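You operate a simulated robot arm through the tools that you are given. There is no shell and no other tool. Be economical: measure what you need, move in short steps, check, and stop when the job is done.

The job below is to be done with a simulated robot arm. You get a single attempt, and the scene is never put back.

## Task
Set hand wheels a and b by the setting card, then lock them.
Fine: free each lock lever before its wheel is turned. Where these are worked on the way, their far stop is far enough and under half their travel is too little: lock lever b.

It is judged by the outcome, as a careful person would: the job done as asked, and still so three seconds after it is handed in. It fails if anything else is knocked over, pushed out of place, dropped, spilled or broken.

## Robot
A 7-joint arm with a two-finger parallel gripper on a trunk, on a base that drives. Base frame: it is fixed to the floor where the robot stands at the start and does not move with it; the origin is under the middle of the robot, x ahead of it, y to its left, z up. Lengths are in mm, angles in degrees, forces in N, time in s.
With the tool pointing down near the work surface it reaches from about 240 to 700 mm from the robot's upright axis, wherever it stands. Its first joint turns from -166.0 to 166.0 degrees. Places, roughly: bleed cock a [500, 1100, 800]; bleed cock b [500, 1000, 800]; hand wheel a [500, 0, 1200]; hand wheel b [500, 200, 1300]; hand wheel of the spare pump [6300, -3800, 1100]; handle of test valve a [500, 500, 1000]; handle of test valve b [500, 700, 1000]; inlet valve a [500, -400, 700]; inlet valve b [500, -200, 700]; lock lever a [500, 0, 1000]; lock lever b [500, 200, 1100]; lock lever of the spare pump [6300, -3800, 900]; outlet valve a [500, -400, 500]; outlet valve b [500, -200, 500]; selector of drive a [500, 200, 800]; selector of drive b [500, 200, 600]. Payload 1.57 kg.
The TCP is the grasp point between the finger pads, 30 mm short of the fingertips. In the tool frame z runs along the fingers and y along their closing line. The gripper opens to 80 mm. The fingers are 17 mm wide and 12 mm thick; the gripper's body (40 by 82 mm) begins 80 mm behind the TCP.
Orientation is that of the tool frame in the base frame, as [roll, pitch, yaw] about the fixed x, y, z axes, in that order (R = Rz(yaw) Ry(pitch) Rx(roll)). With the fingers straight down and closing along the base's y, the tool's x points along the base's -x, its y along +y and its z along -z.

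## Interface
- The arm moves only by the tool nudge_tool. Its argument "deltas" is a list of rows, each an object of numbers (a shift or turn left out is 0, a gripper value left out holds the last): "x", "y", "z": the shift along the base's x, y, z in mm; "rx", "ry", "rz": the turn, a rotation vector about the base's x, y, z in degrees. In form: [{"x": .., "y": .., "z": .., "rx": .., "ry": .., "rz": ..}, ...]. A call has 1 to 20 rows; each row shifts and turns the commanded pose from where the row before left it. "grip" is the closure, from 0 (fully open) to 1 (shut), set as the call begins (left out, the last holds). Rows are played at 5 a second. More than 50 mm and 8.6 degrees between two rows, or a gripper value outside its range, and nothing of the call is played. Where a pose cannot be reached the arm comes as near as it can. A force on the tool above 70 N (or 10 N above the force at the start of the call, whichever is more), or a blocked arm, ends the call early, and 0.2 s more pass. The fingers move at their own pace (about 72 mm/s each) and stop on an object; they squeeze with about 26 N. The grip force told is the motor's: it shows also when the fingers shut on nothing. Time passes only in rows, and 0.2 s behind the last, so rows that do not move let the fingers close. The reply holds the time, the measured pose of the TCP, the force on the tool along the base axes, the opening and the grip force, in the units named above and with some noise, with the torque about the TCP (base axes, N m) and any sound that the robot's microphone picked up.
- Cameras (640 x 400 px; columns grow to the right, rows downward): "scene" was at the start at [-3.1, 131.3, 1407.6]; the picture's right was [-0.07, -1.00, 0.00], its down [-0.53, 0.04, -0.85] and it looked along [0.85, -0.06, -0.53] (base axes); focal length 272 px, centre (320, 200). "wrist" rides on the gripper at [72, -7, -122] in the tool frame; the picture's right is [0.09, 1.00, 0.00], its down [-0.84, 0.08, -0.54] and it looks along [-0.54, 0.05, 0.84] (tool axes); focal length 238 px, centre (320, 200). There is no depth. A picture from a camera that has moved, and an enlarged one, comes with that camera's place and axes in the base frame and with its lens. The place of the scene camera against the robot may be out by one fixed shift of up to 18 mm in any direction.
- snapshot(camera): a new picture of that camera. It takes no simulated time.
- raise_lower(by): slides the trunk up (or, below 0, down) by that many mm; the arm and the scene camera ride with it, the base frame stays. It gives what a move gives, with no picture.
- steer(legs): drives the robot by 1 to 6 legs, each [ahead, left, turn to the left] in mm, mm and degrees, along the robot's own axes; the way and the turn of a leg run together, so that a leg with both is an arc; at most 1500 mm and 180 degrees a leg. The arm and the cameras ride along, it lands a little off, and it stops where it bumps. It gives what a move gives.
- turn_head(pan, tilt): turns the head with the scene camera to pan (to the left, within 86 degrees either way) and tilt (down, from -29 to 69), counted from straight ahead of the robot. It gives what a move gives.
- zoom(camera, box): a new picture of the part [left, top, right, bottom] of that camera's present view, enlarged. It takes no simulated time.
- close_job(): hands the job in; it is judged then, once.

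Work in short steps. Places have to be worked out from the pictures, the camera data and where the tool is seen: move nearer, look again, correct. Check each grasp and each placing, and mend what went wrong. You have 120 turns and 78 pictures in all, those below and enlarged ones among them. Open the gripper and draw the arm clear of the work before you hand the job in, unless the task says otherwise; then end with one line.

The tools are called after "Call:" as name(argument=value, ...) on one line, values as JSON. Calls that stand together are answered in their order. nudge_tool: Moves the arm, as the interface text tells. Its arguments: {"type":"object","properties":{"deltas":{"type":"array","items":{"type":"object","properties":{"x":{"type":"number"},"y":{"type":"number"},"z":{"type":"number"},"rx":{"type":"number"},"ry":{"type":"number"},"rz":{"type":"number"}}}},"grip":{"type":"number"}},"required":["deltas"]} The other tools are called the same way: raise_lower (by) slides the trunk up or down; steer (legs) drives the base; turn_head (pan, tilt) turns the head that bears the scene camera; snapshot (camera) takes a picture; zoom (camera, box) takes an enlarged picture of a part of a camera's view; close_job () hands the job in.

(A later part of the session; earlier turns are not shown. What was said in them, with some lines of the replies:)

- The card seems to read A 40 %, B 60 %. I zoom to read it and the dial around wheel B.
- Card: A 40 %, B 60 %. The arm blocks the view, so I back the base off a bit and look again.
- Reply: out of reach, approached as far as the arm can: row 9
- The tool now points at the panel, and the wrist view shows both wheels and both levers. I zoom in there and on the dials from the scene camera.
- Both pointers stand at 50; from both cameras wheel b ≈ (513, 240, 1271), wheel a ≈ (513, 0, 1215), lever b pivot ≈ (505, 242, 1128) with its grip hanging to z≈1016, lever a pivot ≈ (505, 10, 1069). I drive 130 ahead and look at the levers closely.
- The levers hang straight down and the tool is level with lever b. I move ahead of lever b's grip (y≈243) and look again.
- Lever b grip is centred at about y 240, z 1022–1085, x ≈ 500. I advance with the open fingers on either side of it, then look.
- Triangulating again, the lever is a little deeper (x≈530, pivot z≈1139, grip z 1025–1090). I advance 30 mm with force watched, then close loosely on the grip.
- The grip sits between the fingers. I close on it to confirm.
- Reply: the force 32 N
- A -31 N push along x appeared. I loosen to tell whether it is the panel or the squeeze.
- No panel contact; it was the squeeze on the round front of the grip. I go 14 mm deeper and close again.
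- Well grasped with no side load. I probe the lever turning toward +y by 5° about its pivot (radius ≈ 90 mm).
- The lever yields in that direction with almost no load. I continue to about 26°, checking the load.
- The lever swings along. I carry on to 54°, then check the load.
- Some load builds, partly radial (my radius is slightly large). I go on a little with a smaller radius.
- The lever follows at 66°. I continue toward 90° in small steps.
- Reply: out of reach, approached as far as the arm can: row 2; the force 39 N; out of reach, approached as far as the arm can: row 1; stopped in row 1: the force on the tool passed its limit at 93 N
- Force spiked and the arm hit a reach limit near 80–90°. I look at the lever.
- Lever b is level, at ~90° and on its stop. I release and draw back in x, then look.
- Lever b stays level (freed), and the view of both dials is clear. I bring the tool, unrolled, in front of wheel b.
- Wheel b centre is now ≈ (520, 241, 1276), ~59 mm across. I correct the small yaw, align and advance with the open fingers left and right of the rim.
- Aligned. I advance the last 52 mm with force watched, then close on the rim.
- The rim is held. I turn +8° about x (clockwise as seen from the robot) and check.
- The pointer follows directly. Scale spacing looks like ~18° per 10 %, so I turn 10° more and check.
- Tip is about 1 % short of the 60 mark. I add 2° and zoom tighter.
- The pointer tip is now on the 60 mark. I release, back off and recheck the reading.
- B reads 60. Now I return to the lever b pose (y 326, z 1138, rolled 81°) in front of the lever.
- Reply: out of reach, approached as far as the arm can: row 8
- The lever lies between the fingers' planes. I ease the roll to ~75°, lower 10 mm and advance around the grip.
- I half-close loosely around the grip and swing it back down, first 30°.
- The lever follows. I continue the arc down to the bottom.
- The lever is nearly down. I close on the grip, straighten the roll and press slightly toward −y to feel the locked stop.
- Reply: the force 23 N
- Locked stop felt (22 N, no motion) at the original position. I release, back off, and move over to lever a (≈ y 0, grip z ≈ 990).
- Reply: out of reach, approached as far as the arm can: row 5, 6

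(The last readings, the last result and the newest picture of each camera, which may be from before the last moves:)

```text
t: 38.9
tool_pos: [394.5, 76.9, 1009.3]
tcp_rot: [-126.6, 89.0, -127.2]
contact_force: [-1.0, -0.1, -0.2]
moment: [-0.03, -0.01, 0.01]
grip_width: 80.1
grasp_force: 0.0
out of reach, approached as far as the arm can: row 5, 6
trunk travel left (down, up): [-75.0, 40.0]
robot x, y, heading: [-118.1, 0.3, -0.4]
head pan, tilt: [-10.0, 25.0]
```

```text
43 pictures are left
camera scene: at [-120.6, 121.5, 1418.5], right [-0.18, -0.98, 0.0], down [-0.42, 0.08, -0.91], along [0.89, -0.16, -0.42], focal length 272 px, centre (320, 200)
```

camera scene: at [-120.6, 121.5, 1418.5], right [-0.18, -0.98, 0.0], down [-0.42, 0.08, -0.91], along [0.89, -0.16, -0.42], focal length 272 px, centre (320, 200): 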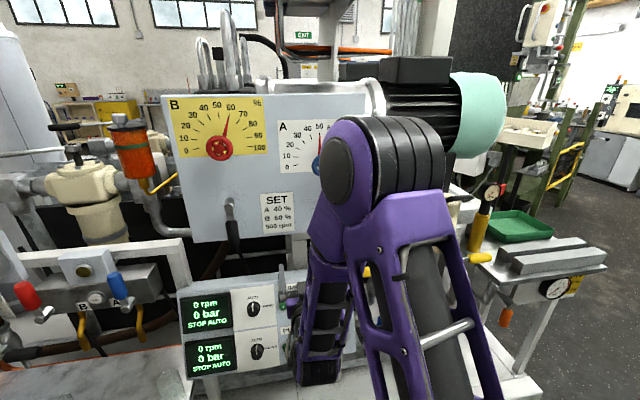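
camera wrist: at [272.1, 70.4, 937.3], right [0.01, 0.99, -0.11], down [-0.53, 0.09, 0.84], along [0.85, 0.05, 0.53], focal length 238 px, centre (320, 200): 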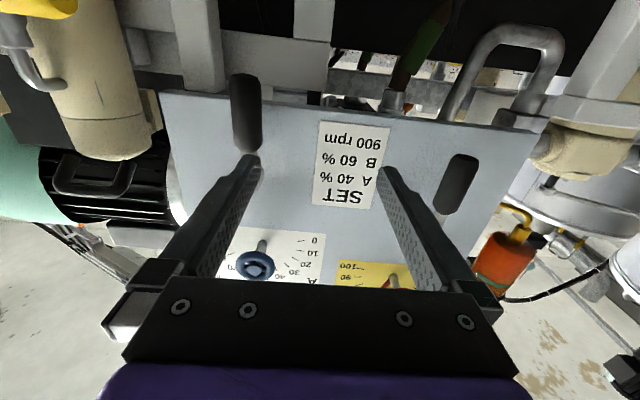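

The arm is folded to its limit here, so I move the tool back left and shift the base right by 240 mm to have the same geometry as for lever b.

Call:
nudge_tool(deltas=[{"y": 40}, {"y": 40}, {"y": 40}, {"y": 40}])

Call:
steer(legs=[[0, -120, 0], [0, -120, 0]])

Call:
snapshot(camera="wrist")

Call:
snapshot(camera="scene")

```text
t: 39.9
tool_pos: [393.5, 240.2, 1007.7]
tcp_rot: [-124.0, 89.0, -124.1]
contact_force: [0.6, 0.1, -0.9]
moment: [0.0, 0.02, -0.02]
grip_width: 80.1
grasp_force: 0.1
trunk travel left (down, up): [-75.0, 40.0]
robot x, y, heading: [-119.5, -1.0, -0.1]
head pan, tilt: [-10.0, 25.0]
```

```text
t: 43.1
tool_pos: [391.7, -0.1, 1009.5]
tcp_rot: [-124.7, 89.2, -124.8]
contact_force: [0.3, 0.1, -0.6]
moment: [0.01, -0.01, 0.01]
grip_width: 80.2
grasp_force: 0.0
trunk travel left (down, up): [-75.0, 40.0]
robot x, y, heading: [-122.9, -239.9, -0.6]
head pan, tilt: [-10.0, 25.0]
```

```text
42 pictures are left
camera wrist: at [270.7, -7.6, 936.9], right [0.0, 0.99, -0.1], down [-0.54, 0.09, 0.84], along [0.84, 0.06, 0.53], focal length 238 px, centre (320, 200)
```

wrist: 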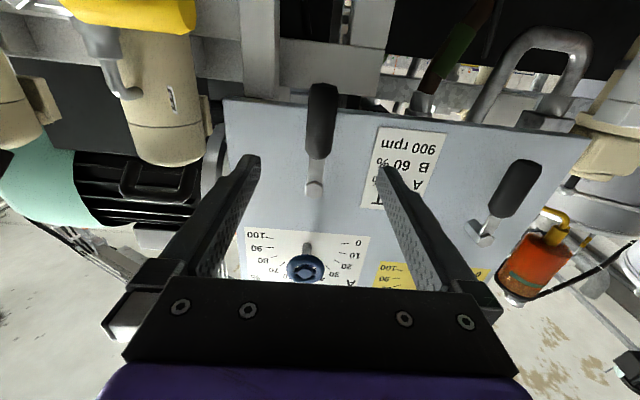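

```text
41 pictures are left
camera scene: at [-121.8, -117.4, 1418.5], right [-0.18, -0.98, 0.0], down [-0.42, 0.08, -0.91], along [0.89, -0.16, -0.42], focal length 272 px, centre (320, 200)
```

scene: 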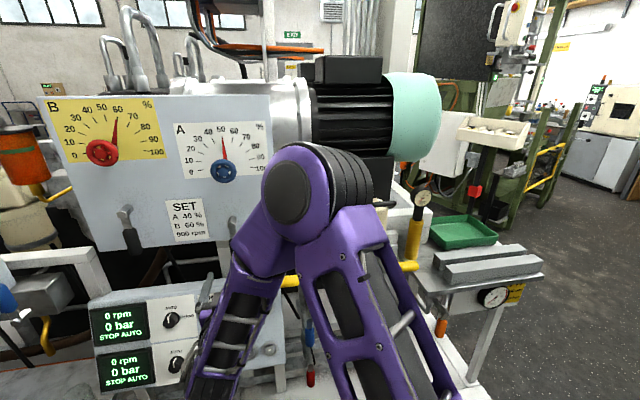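

Lever a: y≈0, pivot z≈1085, grip z 966–1039. I advance to it at z≈996 with the fingers straddling.

Call:
nudge_tool(deltas=[{"x": 25, "z": -7}, {"x": 25, "z": -6}, {"x": 25}, {"x": 25}])

Call:
snapshot(camera="wrist")

```text
t: 44.1
tool_pos: [491.4, -0.6, 995.5]
tcp_rot: [-125.6, 89.1, -125.6]
contact_force: [-1.0, 0.6, 0.4]
moment: [0.01, -0.02, -0.01]
grip_width: 79.8
grasp_force: 0.0
trunk travel left (down, up): [-75.0, 40.0]
robot x, y, heading: [-119.8, -236.8, -0.2]
head pan, tilt: [-10.0, 25.0]
```

```text
40 pictures are left
camera wrist: at [370.6, -6.7, 923.9], right [0.0, 0.99, -0.1], down [-0.53, 0.09, 0.84], along [0.85, 0.06, 0.53], focal length 238 px, centre (320, 200)
```

wrist: 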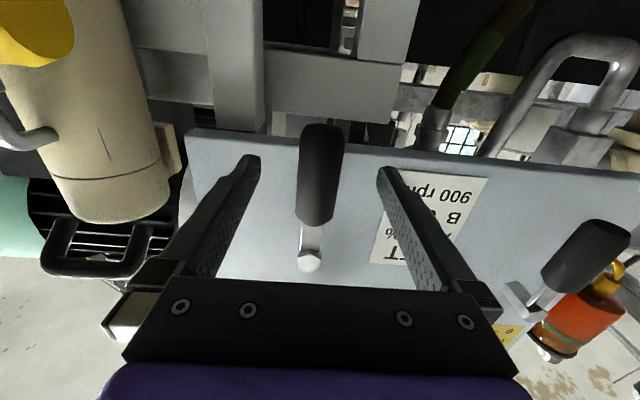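

Well aligned. I advance the last 38 mm and close on the grip.

Call:
nudge_tool(deltas=[{"x": 15}, {"x": 12}, {"x": 11}])

Call:
nudge_tool(deltas=[{}, {}, {}], grip=1)

Call:
nudge_tool(deltas=[{"y": 4, "rx": 2.5}, {"y": 4, "z": 0.4, "rx": 2.5}])

```text
t: 44.9
tool_pos: [529.6, 0.1, 996.3]
tcp_rot: [-122.9, 89.2, -123.0]
contact_force: [-0.5, -0.9, -0.5]
moment: [0.01, 0.02, -0.02]
grip_width: 80.1
grasp_force: 0.1
trunk travel left (down, up): [-75.0, 40.0]
robot x, y, heading: [-122.1, -239.0, -0.5]
head pan, tilt: [-10.0, 25.0]
```

```text
t: 45.7
tool_pos: [530.4, 0.7, 994.7]
tcp_rot: [-125.0, 89.2, -124.9]
contact_force: [-0.1, -0.2, 0.4]
moment: [0.06, -0.01, 0.02]
grip_width: 29.8
grasp_force: 36.3
trunk travel left (down, up): [-75.0, 40.0]
robot x, y, heading: [-120.0, -239.4, -0.2]
head pan, tilt: [-10.0, 25.0]
```

```text
t: 46.3
tool_pos: [529.4, 1.4, 997.5]
tcp_rot: [95.4, 85.7, 94.9]
contact_force: [-17.8, -29.7, 4.7]
moment: [-1.37, -0.15, 0.09]
grip_width: 30.9
grasp_force: 39.4
trunk travel left (down, up): [-75.0, 40.0]
robot x, y, heading: [-119.5, -240.5, -0.3]
head pan, tilt: [-10.0, 25.0]
```

Resistance (30 N, no motion): lever a's stop is toward +y, so it should free toward −y. I reverse and probe that way.

Call:
nudge_tool(deltas=[{"y": -8, "z": -0.4, "rx": -4.5}, {"y": -4, "rx": -2.5}, {"y": -4, "z": 0.4, "rx": -2.5}])

```text
t: 47.1
tool_pos: [529.2, -5.6, 996.8]
tcp_rot: [-96.1, 84.8, -95.8]
contact_force: [0.4, -3.8, -2.5]
moment: [0.62, 0.35, 0.22]
grip_width: 29.8
grasp_force: 39.4
trunk travel left (down, up): [-75.0, 40.0]
robot x, y, heading: [-120.2, -237.8, -0.2]
head pan, tilt: [-10.0, 25.0]
```

It moves toward −y. I follow the arc to ~33° and look for clearance.

Call:
nudge_tool(deltas=[{"y": -10.5, "z": 1.6, "rx": -7}, {"y": -10.3, "z": 2.9, "rx": -7}, {"y": -9.9, "z": 4.1, "rx": -7}, {"y": -9.3, "z": 5.3, "rx": -7}])

Call:
snapshot(camera="wrist")

Call:
snapshot(camera="scene")

```text
t: 48.1
tool_pos: [529.7, -46.1, 1009.8]
tcp_rot: [-90.8, 56.6, -90.6]
contact_force: [-0.6, 9.0, -1.5]
moment: [-0.43, 0.04, 0.12]
grip_width: 29.8
grasp_force: 38.8
trunk travel left (down, up): [-75.0, 40.0]
robot x, y, heading: [-120.7, -237.5, -0.1]
head pan, tilt: [-10.0, 25.0]
```

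```text
39 pictures are left
camera wrist: at [408.0, -90.7, 952.4], right [0.0, 0.78, -0.62], down [-0.54, 0.52, 0.66], along [0.84, 0.34, 0.42], focal length 238 px, centre (320, 200)
```

wrist: 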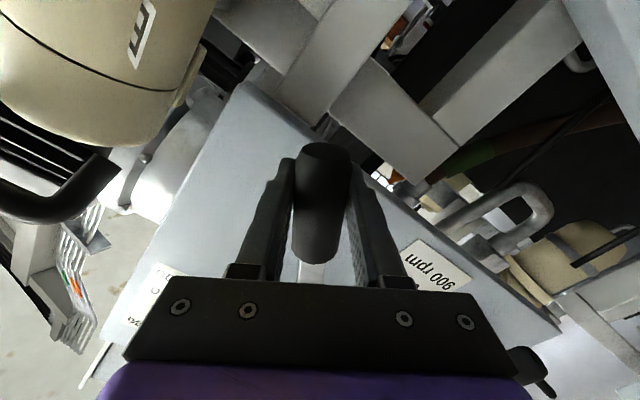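

```text
38 pictures are left
camera scene: at [-121.7, -116.5, 1418.4], right [-0.18, -0.98, 0.0], down [-0.42, 0.07, -0.91], along [0.89, -0.16, -0.42], focal length 272 px, centre (320, 200)
```

scene: 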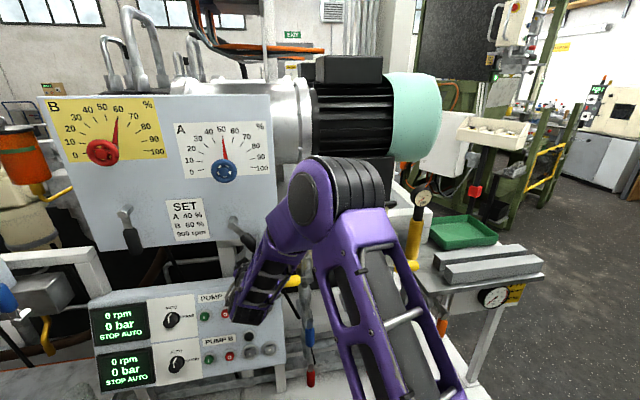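

The lever follows; the pump cylinder at the right is ~40 mm from the end of the swing. I continue to ~61° in small steps and look.

Call:
nudge_tool(deltas=[{"y": -7.6, "z": 6.6, "rx": -7}, {"y": -7.4, "z": 7.4, "rx": -7}, {"y": -6.7, "z": 8.3, "rx": -7}, {"y": -5.7, "z": 9, "rx": -7}])

Call:
snapshot(camera="wrist")

Call:
zoom(camera="scene", box=[180, 160, 360, 280])

```text
t: 49.1
tool_pos: [529.2, -75.4, 1040.3]
tcp_rot: [-90.5, 28.6, -90.5]
contact_force: [-12.6, 12.4, -6.8]
moment: [-0.64, 0.26, -0.33]
grip_width: 29.8
grasp_force: 39.7
trunk travel left (down, up): [-75.0, 40.0]
robot x, y, heading: [-119.4, -235.7, -0.6]
head pan, tilt: [-10.0, 25.0]
```

```text
37 pictures are left
camera wrist: at [407.9, -139.8, 1010.9], right [0.0, 0.4, -0.92], down [-0.54, 0.77, 0.34], along [0.84, 0.49, 0.21], focal length 238 px, centre (320, 200)
```

wrist: 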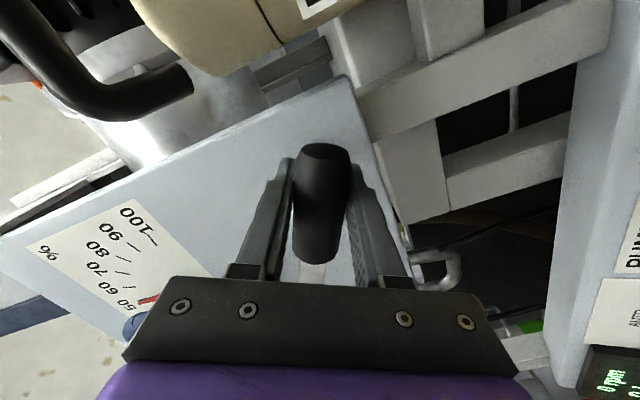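

```text
3.33 times, centred on (270, 220) of scene
camera zoom: at [-122.6, -116.1, 1418.3], right [-0.18, -0.98, 0.0], down [-0.42, 0.07, -0.91], along [0.89, -0.16, -0.42], focal length 905 px, centre (487, 133)
```

zoom: 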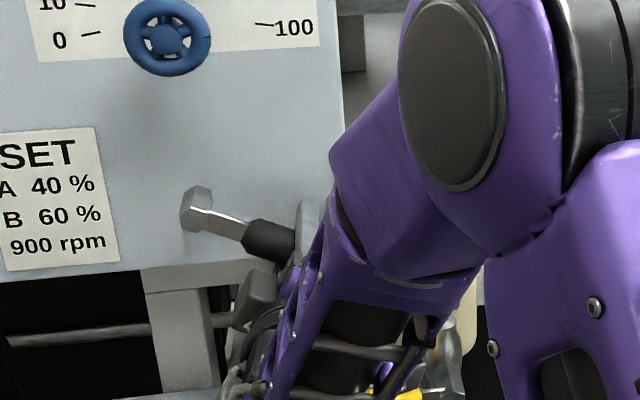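

Clear so far: the black handle there ends at about y −155. I continue to ~75°.

Call:
nudge_tool(deltas=[{"y": -4, "z": 9.7, "rx": -7}, {"y": -3, "z": 10, "rx": -7}])

Call:
snapshot(camera="wrist")

```text
t: 49.7
tool_pos: [528.7, -81.8, 1058.8]
tcp_rot: [-90.3, 14.6, -90.5]
contact_force: [-18.2, 5.8, -12.8]
moment: [-0.83, 0.04, 0.29]
grip_width: 30.1
grasp_force: 38.8
trunk travel left (down, up): [-75.0, 40.0]
robot x, y, heading: [-121.5, -239.9, -0.5]
head pan, tilt: [-10.0, 25.0]
```

```text
35 pictures are left
camera wrist: at [407.8, -152.0, 1047.3], right [0.0, 0.16, -0.99], down [-0.53, 0.83, 0.14], along [0.85, 0.53, 0.08], focal length 238 px, centre (320, 200)
```

wrist: 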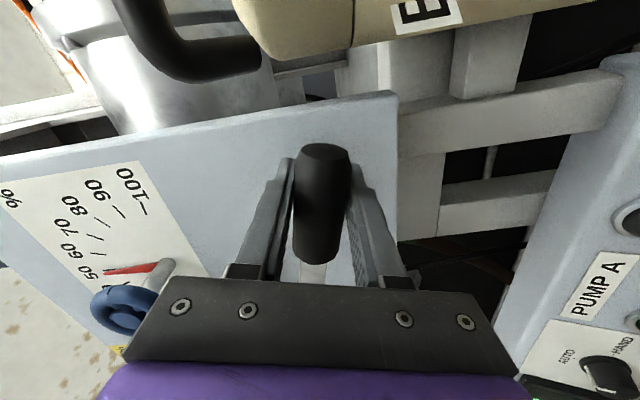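

Still clear and following. I go on the last bit to the stop.

Call:
nudge_tool(deltas=[{"y": -2, "z": 10.3, "rx": -7}])

Call:
nudge_tool(deltas=[{"y": -1, "z": 9.5, "rx": -6}, {"y": 0, "z": 3, "rx": -2}])

```text
t: 50.1
tool_pos: [529.8, -82.7, 1069.7]
tcp_rot: [-90.2, 7.6, -90.5]
contact_force: [-17.0, 7.3, -14.2]
moment: [-0.94, 0.05, -0.5]
grip_width: 29.8
grasp_force: 38.9
trunk travel left (down, up): [-75.0, 40.0]
robot x, y, heading: [-119.9, -241.1, -0.5]
head pan, tilt: [-10.0, 25.0]
```

```text
t: 50.7
tool_pos: [530.3, -84.9, 1080.1]
tcp_rot: [-90.4, -0.2, -90.4]
contact_force: [-17.3, 9.1, -21.4]
moment: [0.79, -0.12, -0.29]
grip_width: 29.8
grasp_force: 39.5
trunk travel left (down, up): [-75.0, 40.0]
robot x, y, heading: [-119.2, -239.1, -0.4]
head pan, tilt: [-10.0, 25.0]
```

Call:
nudge_tool(deltas=[{"z": 4, "rx": -1}])

Call:
zoom(camera="scene", box=[180, 160, 360, 280])

```text
t: 51.1
tool_pos: [529.9, -84.1, 1079.2]
tcp_rot: [-91.1, -1.4, -90.4]
contact_force: [-13.2, 9.7, -36.0]
moment: [1.14, -0.35, -0.4]
grip_width: 29.9
grasp_force: 39.1
trunk travel left (down, up): [-75.0, 40.0]
robot x, y, heading: [-118.3, -241.1, -0.3]
head pan, tilt: [-10.0, 25.0]
```

```text
3.33 times, centred on (270, 220) of scene
camera zoom: at [-120.2, -115.9, 1417.9], right [-0.18, -0.98, 0.0], down [-0.42, 0.07, -0.91], along [0.89, -0.16, -0.42], focal length 905 px, centre (487, 133)
```

zoom: 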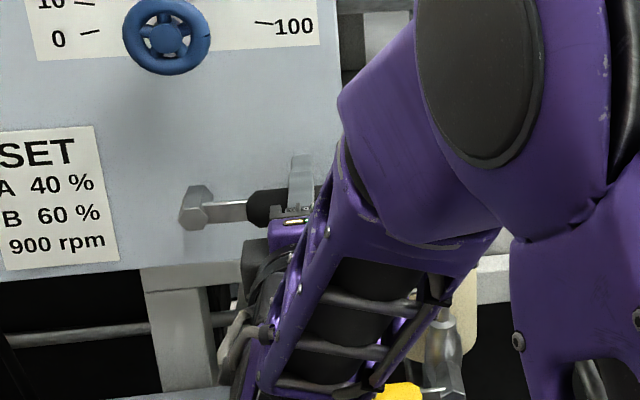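

Lever a is at its far stop (36 N, no motion), level toward the right. I release, back out, and go unrolled to wheel a.

Call:
nudge_tool(deltas=[{"z": -3}, {}, {}, {"x": -25}, {"x": -25}, {"x": -25}, {"x": -25}, {"x": -25}], grip=0)

Call:
nudge_tool(deltas=[{"y": 7.6, "z": 12.5, "rx": 8.2}, {"y": 7.6, "z": 12.5, "rx": 8.2}, {"y": 7.6, "z": 12.5, "rx": 8.2}, {"y": 7.6, "z": 12.5, "rx": 8.2}, {"y": 7.6, "z": 12.5, "rx": 8.2}, {"y": 7.6, "z": 12.5, "rx": 8.2}, {"y": 7.6, "z": 12.5, "rx": 8.2}, {"y": 7.6, "z": 12.5, "rx": 8.2}, {"y": 7.6, "z": 12.5, "rx": 8.2}, {"y": 7.6, "z": 12.5, "rx": 8.2}, {"y": 7.6, "z": 12.5, "rx": 8.2}])

Call:
snapshot(camera="wrist")

Call:
snapshot(camera="scene")

```text
t: 52.9
tool_pos: [405.2, -84.6, 1083.6]
tcp_rot: [-89.9, -1.2, -90.5]
contact_force: [0.9, -1.1, 0.1]
moment: [0.01, 0.01, 0.02]
grip_width: 80.2
grasp_force: 0.1
trunk travel left (down, up): [-75.0, 40.0]
robot x, y, heading: [-118.4, -239.9, -0.5]
head pan, tilt: [-10.0, 25.0]
```

```text
t: 55.3
tool_pos: [404.1, -3.6, 1222.0]
tcp_rot: [-119.5, 88.9, -119.4]
contact_force: [0.7, 0.6, -0.8]
moment: [0.0, 0.0, 0.01]
grip_width: 80.0
grasp_force: 0.0
trunk travel left (down, up): [-75.0, 40.0]
robot x, y, heading: [-119.3, -240.5, -0.5]
head pan, tilt: [-10.0, 25.0]
```

```text
33 pictures are left
camera wrist: at [283.0, -10.3, 1151.0], right [0.0, 0.99, -0.11], down [-0.54, 0.09, 0.84], along [0.84, 0.06, 0.53], focal length 238 px, centre (320, 200)
```

wrist: 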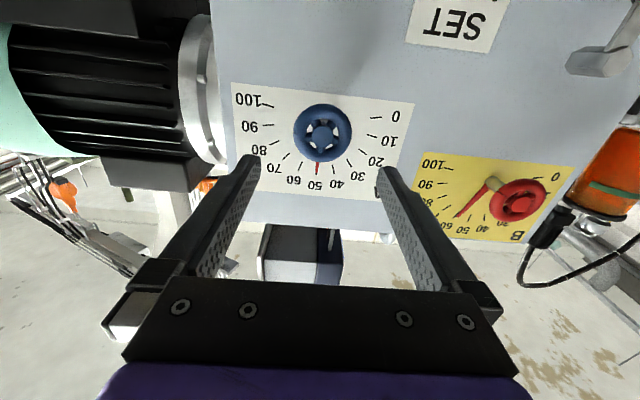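

```text
32 pictures are left
camera scene: at [-121.7, -117.5, 1418.5], right [-0.18, -0.98, 0.0], down [-0.42, 0.08, -0.91], along [0.89, -0.16, -0.42], focal length 272 px, centre (320, 200)
```

scene: 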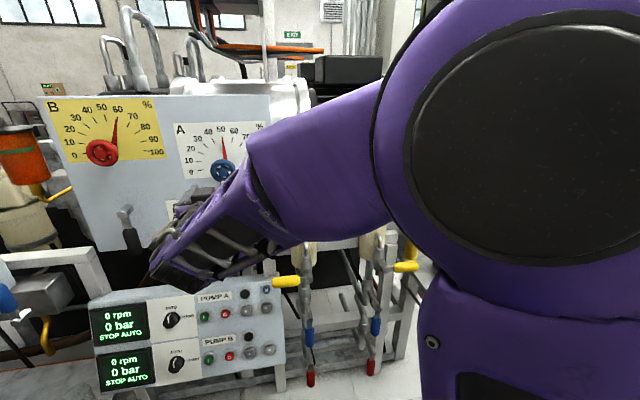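

Wheel a ≈ (520, 0, 1219). I align and advance, then close on the rim.

Call:
nudge_tool(deltas=[{"x": 25, "y": 3, "z": -3, "rx": 1}, {"x": 25}, {"x": 12}])

Call:
snapshot(camera="wrist")

```text
t: 56.1
tool_pos: [466.2, 1.2, 1220.2]
tcp_rot: [175.2, 89.5, 175.3]
contact_force: [-0.2, 0.4, -0.4]
moment: [-0.05, 0.02, -0.01]
grip_width: 79.9
grasp_force: 0.0
trunk travel left (down, up): [-75.0, 40.0]
robot x, y, heading: [-119.9, -239.3, -0.4]
head pan, tilt: [-10.0, 25.0]
```

```text
31 pictures are left
camera wrist: at [345.6, -5.6, 1147.8], right [0.0, 1.0, -0.09], down [-0.53, 0.08, 0.84], along [0.84, 0.05, 0.53], focal length 238 px, centre (320, 200)
```

wrist: 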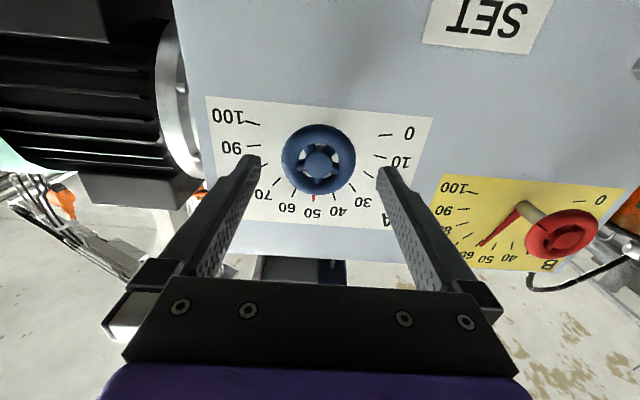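

Same alignment as wheel b had. I advance 50 mm, close, and turn −10° (counter-clockwise).

Call:
nudge_tool(deltas=[{"x": 20}, {"x": 20}, {"x": 10}])

Call:
nudge_tool(deltas=[{}, {}, {}, {"rx": -5}, {"rx": -5}, {}], grip=1)

Call:
zoom(camera="scene", box=[165, 110, 255, 170])

```text
t: 56.9
tool_pos: [516.4, 0.9, 1218.8]
tcp_rot: [-176.7, 89.5, -176.7]
contact_force: [0.1, -0.4, 0.2]
moment: [0.0, 0.01, 0.01]
grip_width: 80.1
grasp_force: 0.0
trunk travel left (down, up): [-75.0, 40.0]
robot x, y, heading: [-118.8, -238.9, -0.2]
head pan, tilt: [-10.0, 25.0]
```

```text
t: 58.3
tool_pos: [516.4, -0.4, 1219.2]
tcp_rot: [-92.9, 79.9, -93.0]
contact_force: [-5.2, -10.2, -3.8]
moment: [0.02, -0.84, 0.64]
grip_width: 60.0
grasp_force: 45.4
trunk travel left (down, up): [-75.0, 40.0]
robot x, y, heading: [-120.2, -239.1, -0.1]
head pan, tilt: [-10.0, 25.0]
```

```text
6.67 times, centred on (210, 140) of scene
camera zoom: at [-122.1, -118.5, 1418.6], right [-0.18, -0.98, 0.0], down [-0.42, 0.08, -0.91], along [0.89, -0.16, -0.42], focal length 1811 px, centre (1053, 600)
```

zoom: 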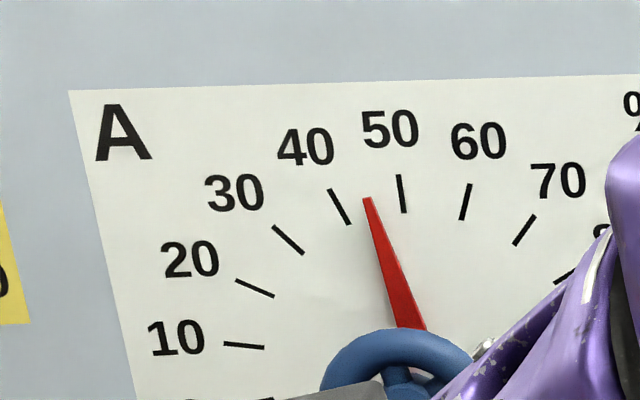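

Reading ≈ 45. Another ~9.5°, then tight zoom.

Call:
nudge_tool(deltas=[{"rx": -5}, {"rx": -4.5}, {}, {}])

Call:
zoom(camera="scene", box=[180, 115, 240, 155])

```text
t: 59.3
tool_pos: [516.0, -1.5, 1220.7]
tcp_rot: [-91.5, 70.4, -91.8]
contact_force: [-17.1, -16.8, -8.1]
moment: [0.02, -0.41, -0.03]
grip_width: 59.6
grasp_force: 44.8
trunk travel left (down, up): [-75.0, 40.0]
robot x, y, heading: [-120.8, -240.2, -0.2]
head pan, tilt: [-10.0, 25.0]
```

```text
10.00 times, centred on (210, 135) of scene
camera zoom: at [-123.2, -119.2, 1418.6], right [-0.18, -0.98, 0.0], down [-0.41, 0.08, -0.91], along [0.89, -0.16, -0.42], focal length 2716 px, centre (1420, 850)
```

zoom: 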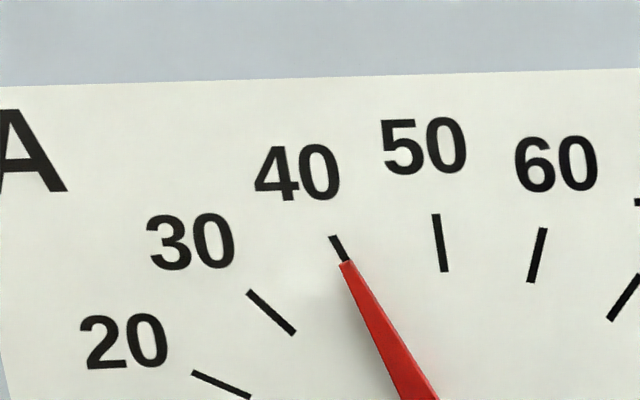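

The tip is on the 40 mark. I release, back off, and recheck.

Call:
nudge_tool(deltas=[{}, {}, {}, {"x": -20}, {"x": -25}, {"x": -25}, {"x": -25}, {"x": -20}], grip=0)

Call:
zoom(camera="scene", box=[180, 115, 240, 155])

Call:
zoom(camera="wrist", box=[200, 60, 440, 210])

```text
t: 61.1
tool_pos: [401.7, 1.7, 1219.3]
tcp_rot: [-91.4, 70.4, -91.4]
contact_force: [0.5, -0.7, -0.1]
moment: [0.01, -0.01, 0.02]
grip_width: 79.9
grasp_force: 0.1
trunk travel left (down, up): [-75.0, 40.0]
robot x, y, heading: [-121.0, -241.1, -0.2]
head pan, tilt: [-10.0, 25.0]
```

```text
10.00 times, centred on (210, 135) of scene
camera zoom: at [-121.7, -117.5, 1418.5], right [-0.18, -0.98, 0.0], down [-0.42, 0.08, -0.91], along [0.89, -0.16, -0.42], focal length 2716 px, centre (1420, 850)
```

zoom: 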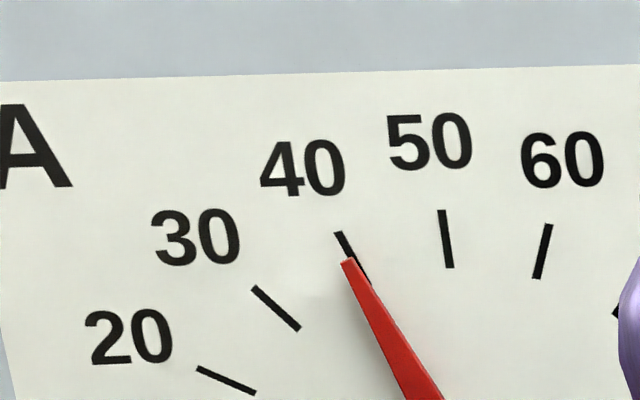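

```text
2.67 times, centred on (320, 135) of wrist
camera zoom: at [280.2, -28.7, 1153.5], right [0.0, 0.91, -0.42], down [-0.54, 0.35, 0.77], along [0.84, 0.23, 0.49], focal length 636 px, centre (320, 373)
```

zoom: 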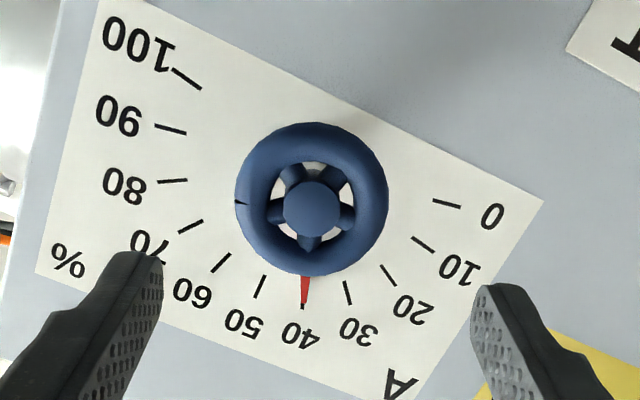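

A settled a hair lower; I zoom tightly with the wrist camera to judge it.

Call:
zoom(camera="wrist", box=[280, 145, 340, 185])

```text
10.00 times, centred on (310, 165) of wrist
camera zoom: at [280.2, -28.7, 1153.5], right [0.0, 0.91, -0.42], down [-0.54, 0.35, 0.77], along [0.84, 0.23, 0.49], focal length 2384 px, centre (420, 550)
```

zoom: 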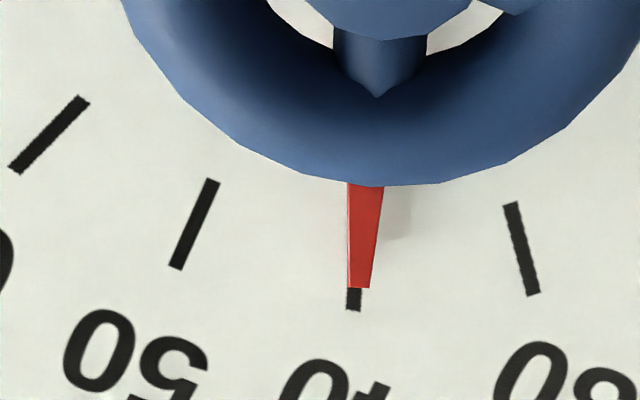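

A reads ≈ 39.8–40: fine. Now back to lever a to lock it: same pose as before, in front of the lever.

Call:
nudge_tool(deltas=[{"y": -10.8, "z": -17, "rx": -8.2}, {"y": -10.8, "z": -17, "rx": -8.2}, {"y": -10.8, "z": -17, "rx": -8.2}, {"y": -10.8, "z": -17, "rx": -8.2}, {"y": -10.8, "z": -17, "rx": -8.2}, {"y": -10.8, "z": -17, "rx": -8.2}, {"y": -10.8, "z": -17, "rx": -8.2}, {"y": -10.8, "z": -17, "rx": -8.2}])

Call:
snapshot(camera="wrist")

```text
t: 62.9
tool_pos: [401.0, -86.2, 1084.5]
tcp_rot: [-89.9, 4.8, -90.5]
contact_force: [-0.5, -0.2, 0.3]
moment: [0.01, -0.04, 0.03]
grip_width: 80.1
grasp_force: 0.0
trunk travel left (down, up): [-75.0, 40.0]
robot x, y, heading: [-123.2, -239.7, -0.3]
head pan, tilt: [-10.0, 25.0]
```

```text
25 pictures are left
camera wrist: at [279.5, -157.1, 1083.8], right [0.0, -0.01, -1.0], down [-0.53, 0.85, -0.01], along [0.85, 0.53, 0.0], focal length 238 px, centre (320, 200)
```

wrist: 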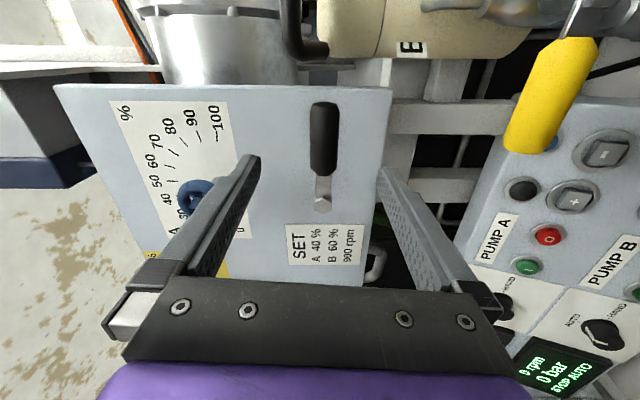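

The open fingers are above and below the lever line. I advance to x≈529 and close on the grip.

Call:
nudge_tool(deltas=[{"x": 25}, {"x": 25}, {"x": 25}, {"x": 25, "y": 1, "z": -1}, {"x": 15}, {"x": 13}])

Call:
nudge_tool(deltas=[{}, {}, {}], grip=1)

Call:
snapshot(camera="wrist")

```text
t: 64.3
tool_pos: [528.4, -84.3, 1081.3]
tcp_rot: [-90.2, 4.9, -90.4]
contact_force: [0.0, 0.1, -0.2]
moment: [0.02, 0.0, 0.05]
grip_width: 80.0
grasp_force: 0.0
trunk travel left (down, up): [-75.0, 40.0]
robot x, y, heading: [-121.1, -239.6, -0.2]
head pan, tilt: [-10.0, 25.0]
```

```text
t: 65.1
tool_pos: [529.2, -82.7, 1080.3]
tcp_rot: [-90.3, 4.8, -90.5]
contact_force: [-1.4, 0.2, -8.2]
moment: [-0.43, -0.06, 0.04]
grip_width: 31.2
grasp_force: 37.4
trunk travel left (down, up): [-75.0, 40.0]
robot x, y, heading: [-120.1, -239.9, -0.5]
head pan, tilt: [-10.0, 25.0]
```

```text
24 pictures are left
camera wrist: at [407.8, -154.2, 1079.9], right [-0.01, -0.01, -1.0], down [-0.54, 0.84, 0.0], along [0.84, 0.54, -0.01], focal length 238 px, centre (320, 200)
```

wrist: 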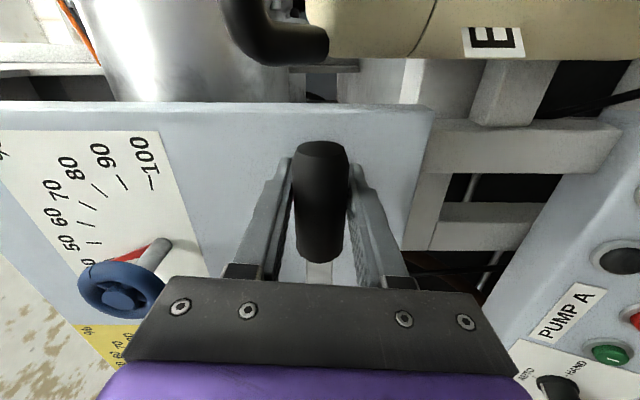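

Held. I swing lever a back along the arc, first 36°.

Call:
nudge_tool(deltas=[{"y": 1.1, "z": -13.5, "rx": 8.5}, {"y": 3.2, "z": -13.1, "rx": 8.5}, {"y": 5.2, "z": -12.5, "rx": 8.5}, {"y": 7.1, "z": -11.5, "rx": 8.5}])

Call:
nudge_tool(deltas=[{"y": 8.8, "z": -10.3, "rx": 8.5}, {"y": 10.3, "z": -8.8, "rx": 8.5}, {"y": 11.5, "z": -7.1, "rx": 8.5}])

```text
t: 66.1
tool_pos: [529.3, -68.8, 1031.9]
tcp_rot: [-90.4, 39.1, -90.8]
contact_force: [-5.2, -7.0, -5.2]
moment: [-0.3, -0.03, -0.23]
grip_width: 30.8
grasp_force: 40.2
trunk travel left (down, up): [-75.0, 40.0]
robot x, y, heading: [-121.1, -241.7, -0.4]
head pan, tilt: [-10.0, 25.0]
```

```text
t: 66.9
tool_pos: [529.4, -36.3, 1006.3]
tcp_rot: [-91.1, 64.4, -91.3]
contact_force: [-18.9, -8.2, -6.8]
moment: [-0.01, -0.1, 0.06]
grip_width: 29.9
grasp_force: 39.6
trunk travel left (down, up): [-75.0, 40.0]
robot x, y, heading: [-117.7, -238.7, -0.6]
head pan, tilt: [-10.0, 25.0]
```

Smooth. I finish the swing and press lightly past vertical to seat it on its stop.

Call:
nudge_tool(deltas=[{"y": 12.5, "z": -5.2, "rx": 8.5}, {"y": 13.1, "z": -3.2, "rx": 8.5}, {"y": 12, "z": -1, "rx": 8}])

Call:
nudge_tool(deltas=[{"y": 2, "rx": 1}, {"y": 2}])

```text
t: 67.7
tool_pos: [528.6, -0.1, 996.5]
tcp_rot: [-137.2, 89.4, -137.1]
contact_force: [-25.0, -8.4, -5.5]
moment: [0.4, -0.2, -0.1]
grip_width: 29.6
grasp_force: 39.8
trunk travel left (down, up): [-75.0, 40.0]
robot x, y, heading: [-119.0, -234.0, -0.5]
head pan, tilt: [-10.0, 25.0]
```

```text
t: 68.3
tool_pos: [529.7, 0.3, 997.3]
tcp_rot: [138.5, 89.4, 138.4]
contact_force: [-30.0, -20.1, -4.6]
moment: [-0.39, 0.17, 0.03]
grip_width: 29.6
grasp_force: 38.7
trunk travel left (down, up): [-75.0, 40.0]
robot x, y, heading: [-117.9, -237.8, -0.2]
head pan, tilt: [-10.0, 25.0]
```

The stop is felt (20 N, no motion) at the original position. I release, back off 130 mm, and check everything.

Call:
nudge_tool(deltas=[{"y": -2}, {}, {}, {"x": -25}, {"x": -25}, {"x": -25}, {"x": -25}, {"x": -25}], grip=0)

Call:
steer(legs=[[-200, 0, 0]])

Call:
snapshot(camera="wrist")

Call:
snapshot(camera="scene")

```text
t: 70.1
tool_pos: [403.6, 1.6, 996.7]
tcp_rot: [137.0, 89.5, 137.2]
contact_force: [0.7, 0.3, -0.8]
moment: [-0.01, -0.04, -0.01]
grip_width: 79.7
grasp_force: 0.1
trunk travel left (down, up): [-75.0, 40.0]
robot x, y, heading: [-121.9, -241.7, -0.1]
head pan, tilt: [-10.0, 25.0]
```

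```text
t: 71.8
tool_pos: [221.0, 7.1, 997.1]
tcp_rot: [138.4, 89.4, 138.8]
contact_force: [-0.5, -0.1, -0.1]
moment: [-0.03, -0.05, -0.03]
grip_width: 79.9
grasp_force: 0.0
trunk travel left (down, up): [-75.0, 40.0]
robot x, y, heading: [-302.5, -233.8, -0.0]
head pan, tilt: [-10.0, 25.0]
stopped in leg 1: the robot was blocked; the commanded pose is now the measured one
```

```text
23 pictures are left
camera wrist: at [98.9, 1.6, 924.6], right [-0.01, 1.0, -0.08], down [-0.54, 0.07, 0.84], along [0.84, 0.05, 0.53], focal length 238 px, centre (320, 200)
```

wrist: 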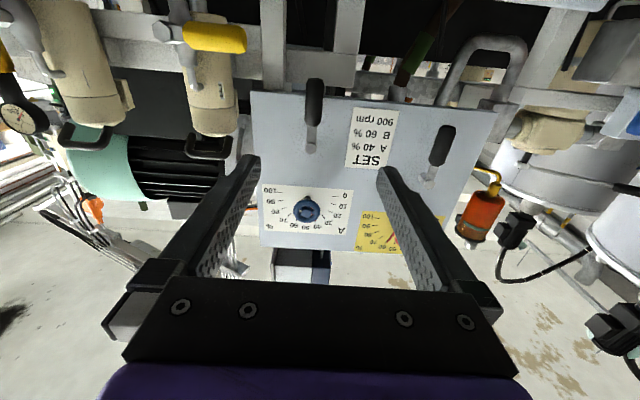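

```text
22 pictures are left
camera scene: at [-306.2, -114.0, 1418.5], right [-0.17, -0.98, 0.0], down [-0.42, 0.07, -0.91], along [0.89, -0.16, -0.42], focal length 272 px, centre (320, 200)
```

scene: 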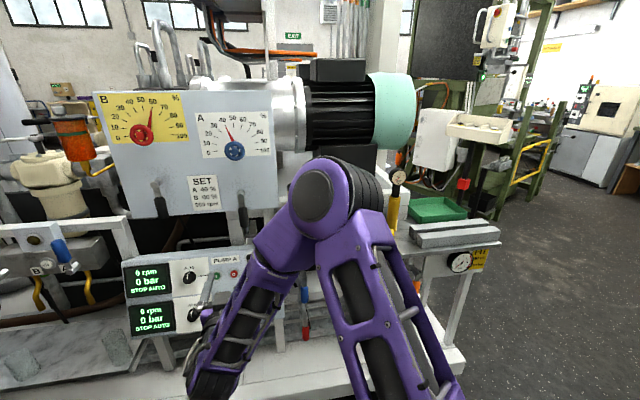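

The base touched something behind after 180 mm; I ease forward, check what it is, and verify dials and levers.

Call:
steer(legs=[[50, 0, 0]])

Call:
zoom(camera="scene", box=[80, 80, 290, 220])

Call:
turn_head(pan=86, tilt=45)

Call:
snapshot(camera="scene")

Call:
turn_head(pan=-86, tilt=45)

Call:
snapshot(camera="scene")

```text
t: 72.8
tool_pos: [270.8, 8.5, 996.2]
tcp_rot: [138.7, 89.3, 139.0]
contact_force: [0.0, 0.2, 0.3]
moment: [0.0, -0.01, -0.01]
grip_width: 80.2
grasp_force: 0.0
trunk travel left (down, up): [-75.0, 40.0]
robot x, y, heading: [-252.3, -234.2, -0.4]
head pan, tilt: [-10.0, 25.0]
```

```text
2.86 times, centred on (185, 150) of scene
camera zoom: at [-256.1, -114.0, 1418.5], right [-0.17, -0.98, 0.0], down [-0.42, 0.07, -0.91], along [0.89, -0.16, -0.42], focal length 776 px, centre (706, 343)
```

zoom: 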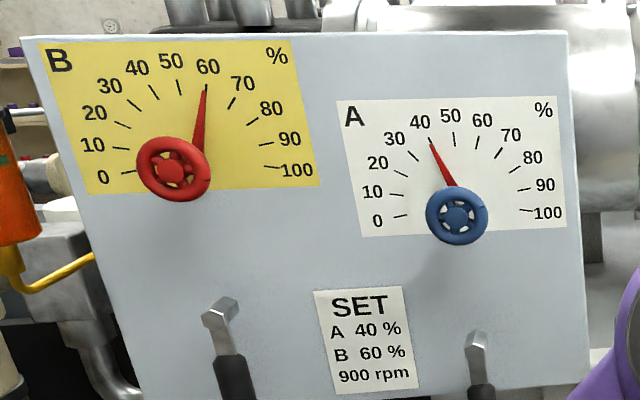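

```text
t: 74.5
tool_pos: [270.5, 8.7, 997.2]
tcp_rot: [139.0, 89.5, 139.2]
contact_force: [0.5, -0.1, 0.1]
moment: [0.01, 0.01, 0.0]
grip_width: 79.9
grasp_force: 0.1
trunk travel left (down, up): [-75.0, 40.0]
robot x, y, heading: [-254.1, -233.7, -0.0]
head pan, tilt: [85.9, 45.0]
```

```text
20 pictures are left
camera scene: at [-340.9, -16.9, 1387.9], right [1.0, -0.07, 0.0], down [-0.05, -0.71, -0.71], along [0.05, 0.71, -0.71], focal length 272 px, centre (320, 200)
```

scene: 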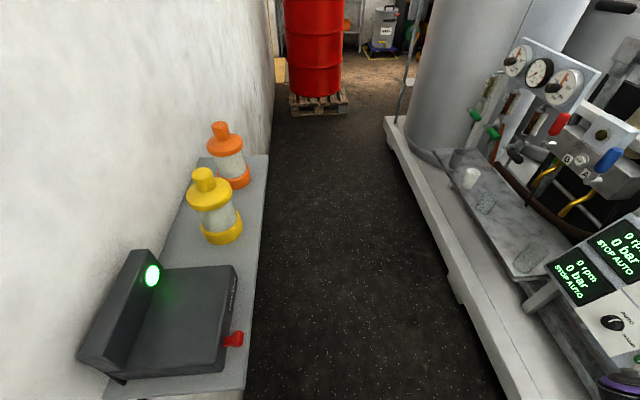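

```text
t: 77.1
tool_pos: [270.0, 9.0, 996.8]
tcp_rot: [139.1, 89.4, 139.4]
contact_force: [-0.3, 0.9, 0.7]
moment: [0.01, 0.0, 0.01]
grip_width: 80.3
grasp_force: 0.1
trunk travel left (down, up): [-75.0, 40.0]
robot x, y, heading: [-254.0, -234.2, 0.2]
head pan, tilt: [-85.9, 45.0]
```

```text
19 pictures are left
camera scene: at [-340.9, -179.1, 1387.9], right [-1.0, -0.07, 0.0], down [-0.05, 0.71, -0.71], along [0.05, -0.71, -0.71], focal length 272 px, centre (320, 200)
```

scene: 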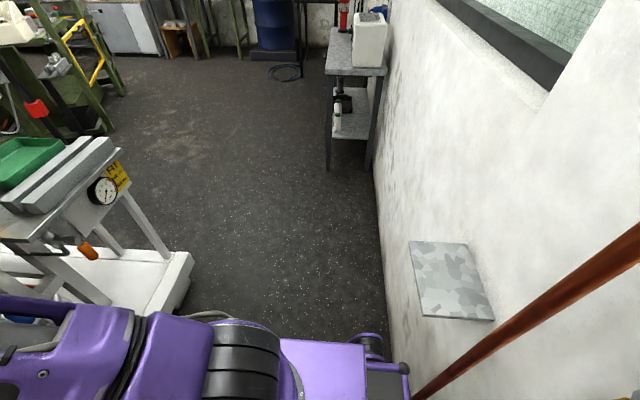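

A reads 40 %, B reads 60 %. Both levers are down on their locked stops, and the base only touched the fixed wall or shelf behind, where everything is still standing. The gripper is open and clear, so I hand in.

Call:
close_job()

```text
The job is handed in.
```

Hand wheel a is set to 40 % and hand wheel b to 60 % per the card; each lever was freed before its wheel was turned, and both are locked again at their stops.
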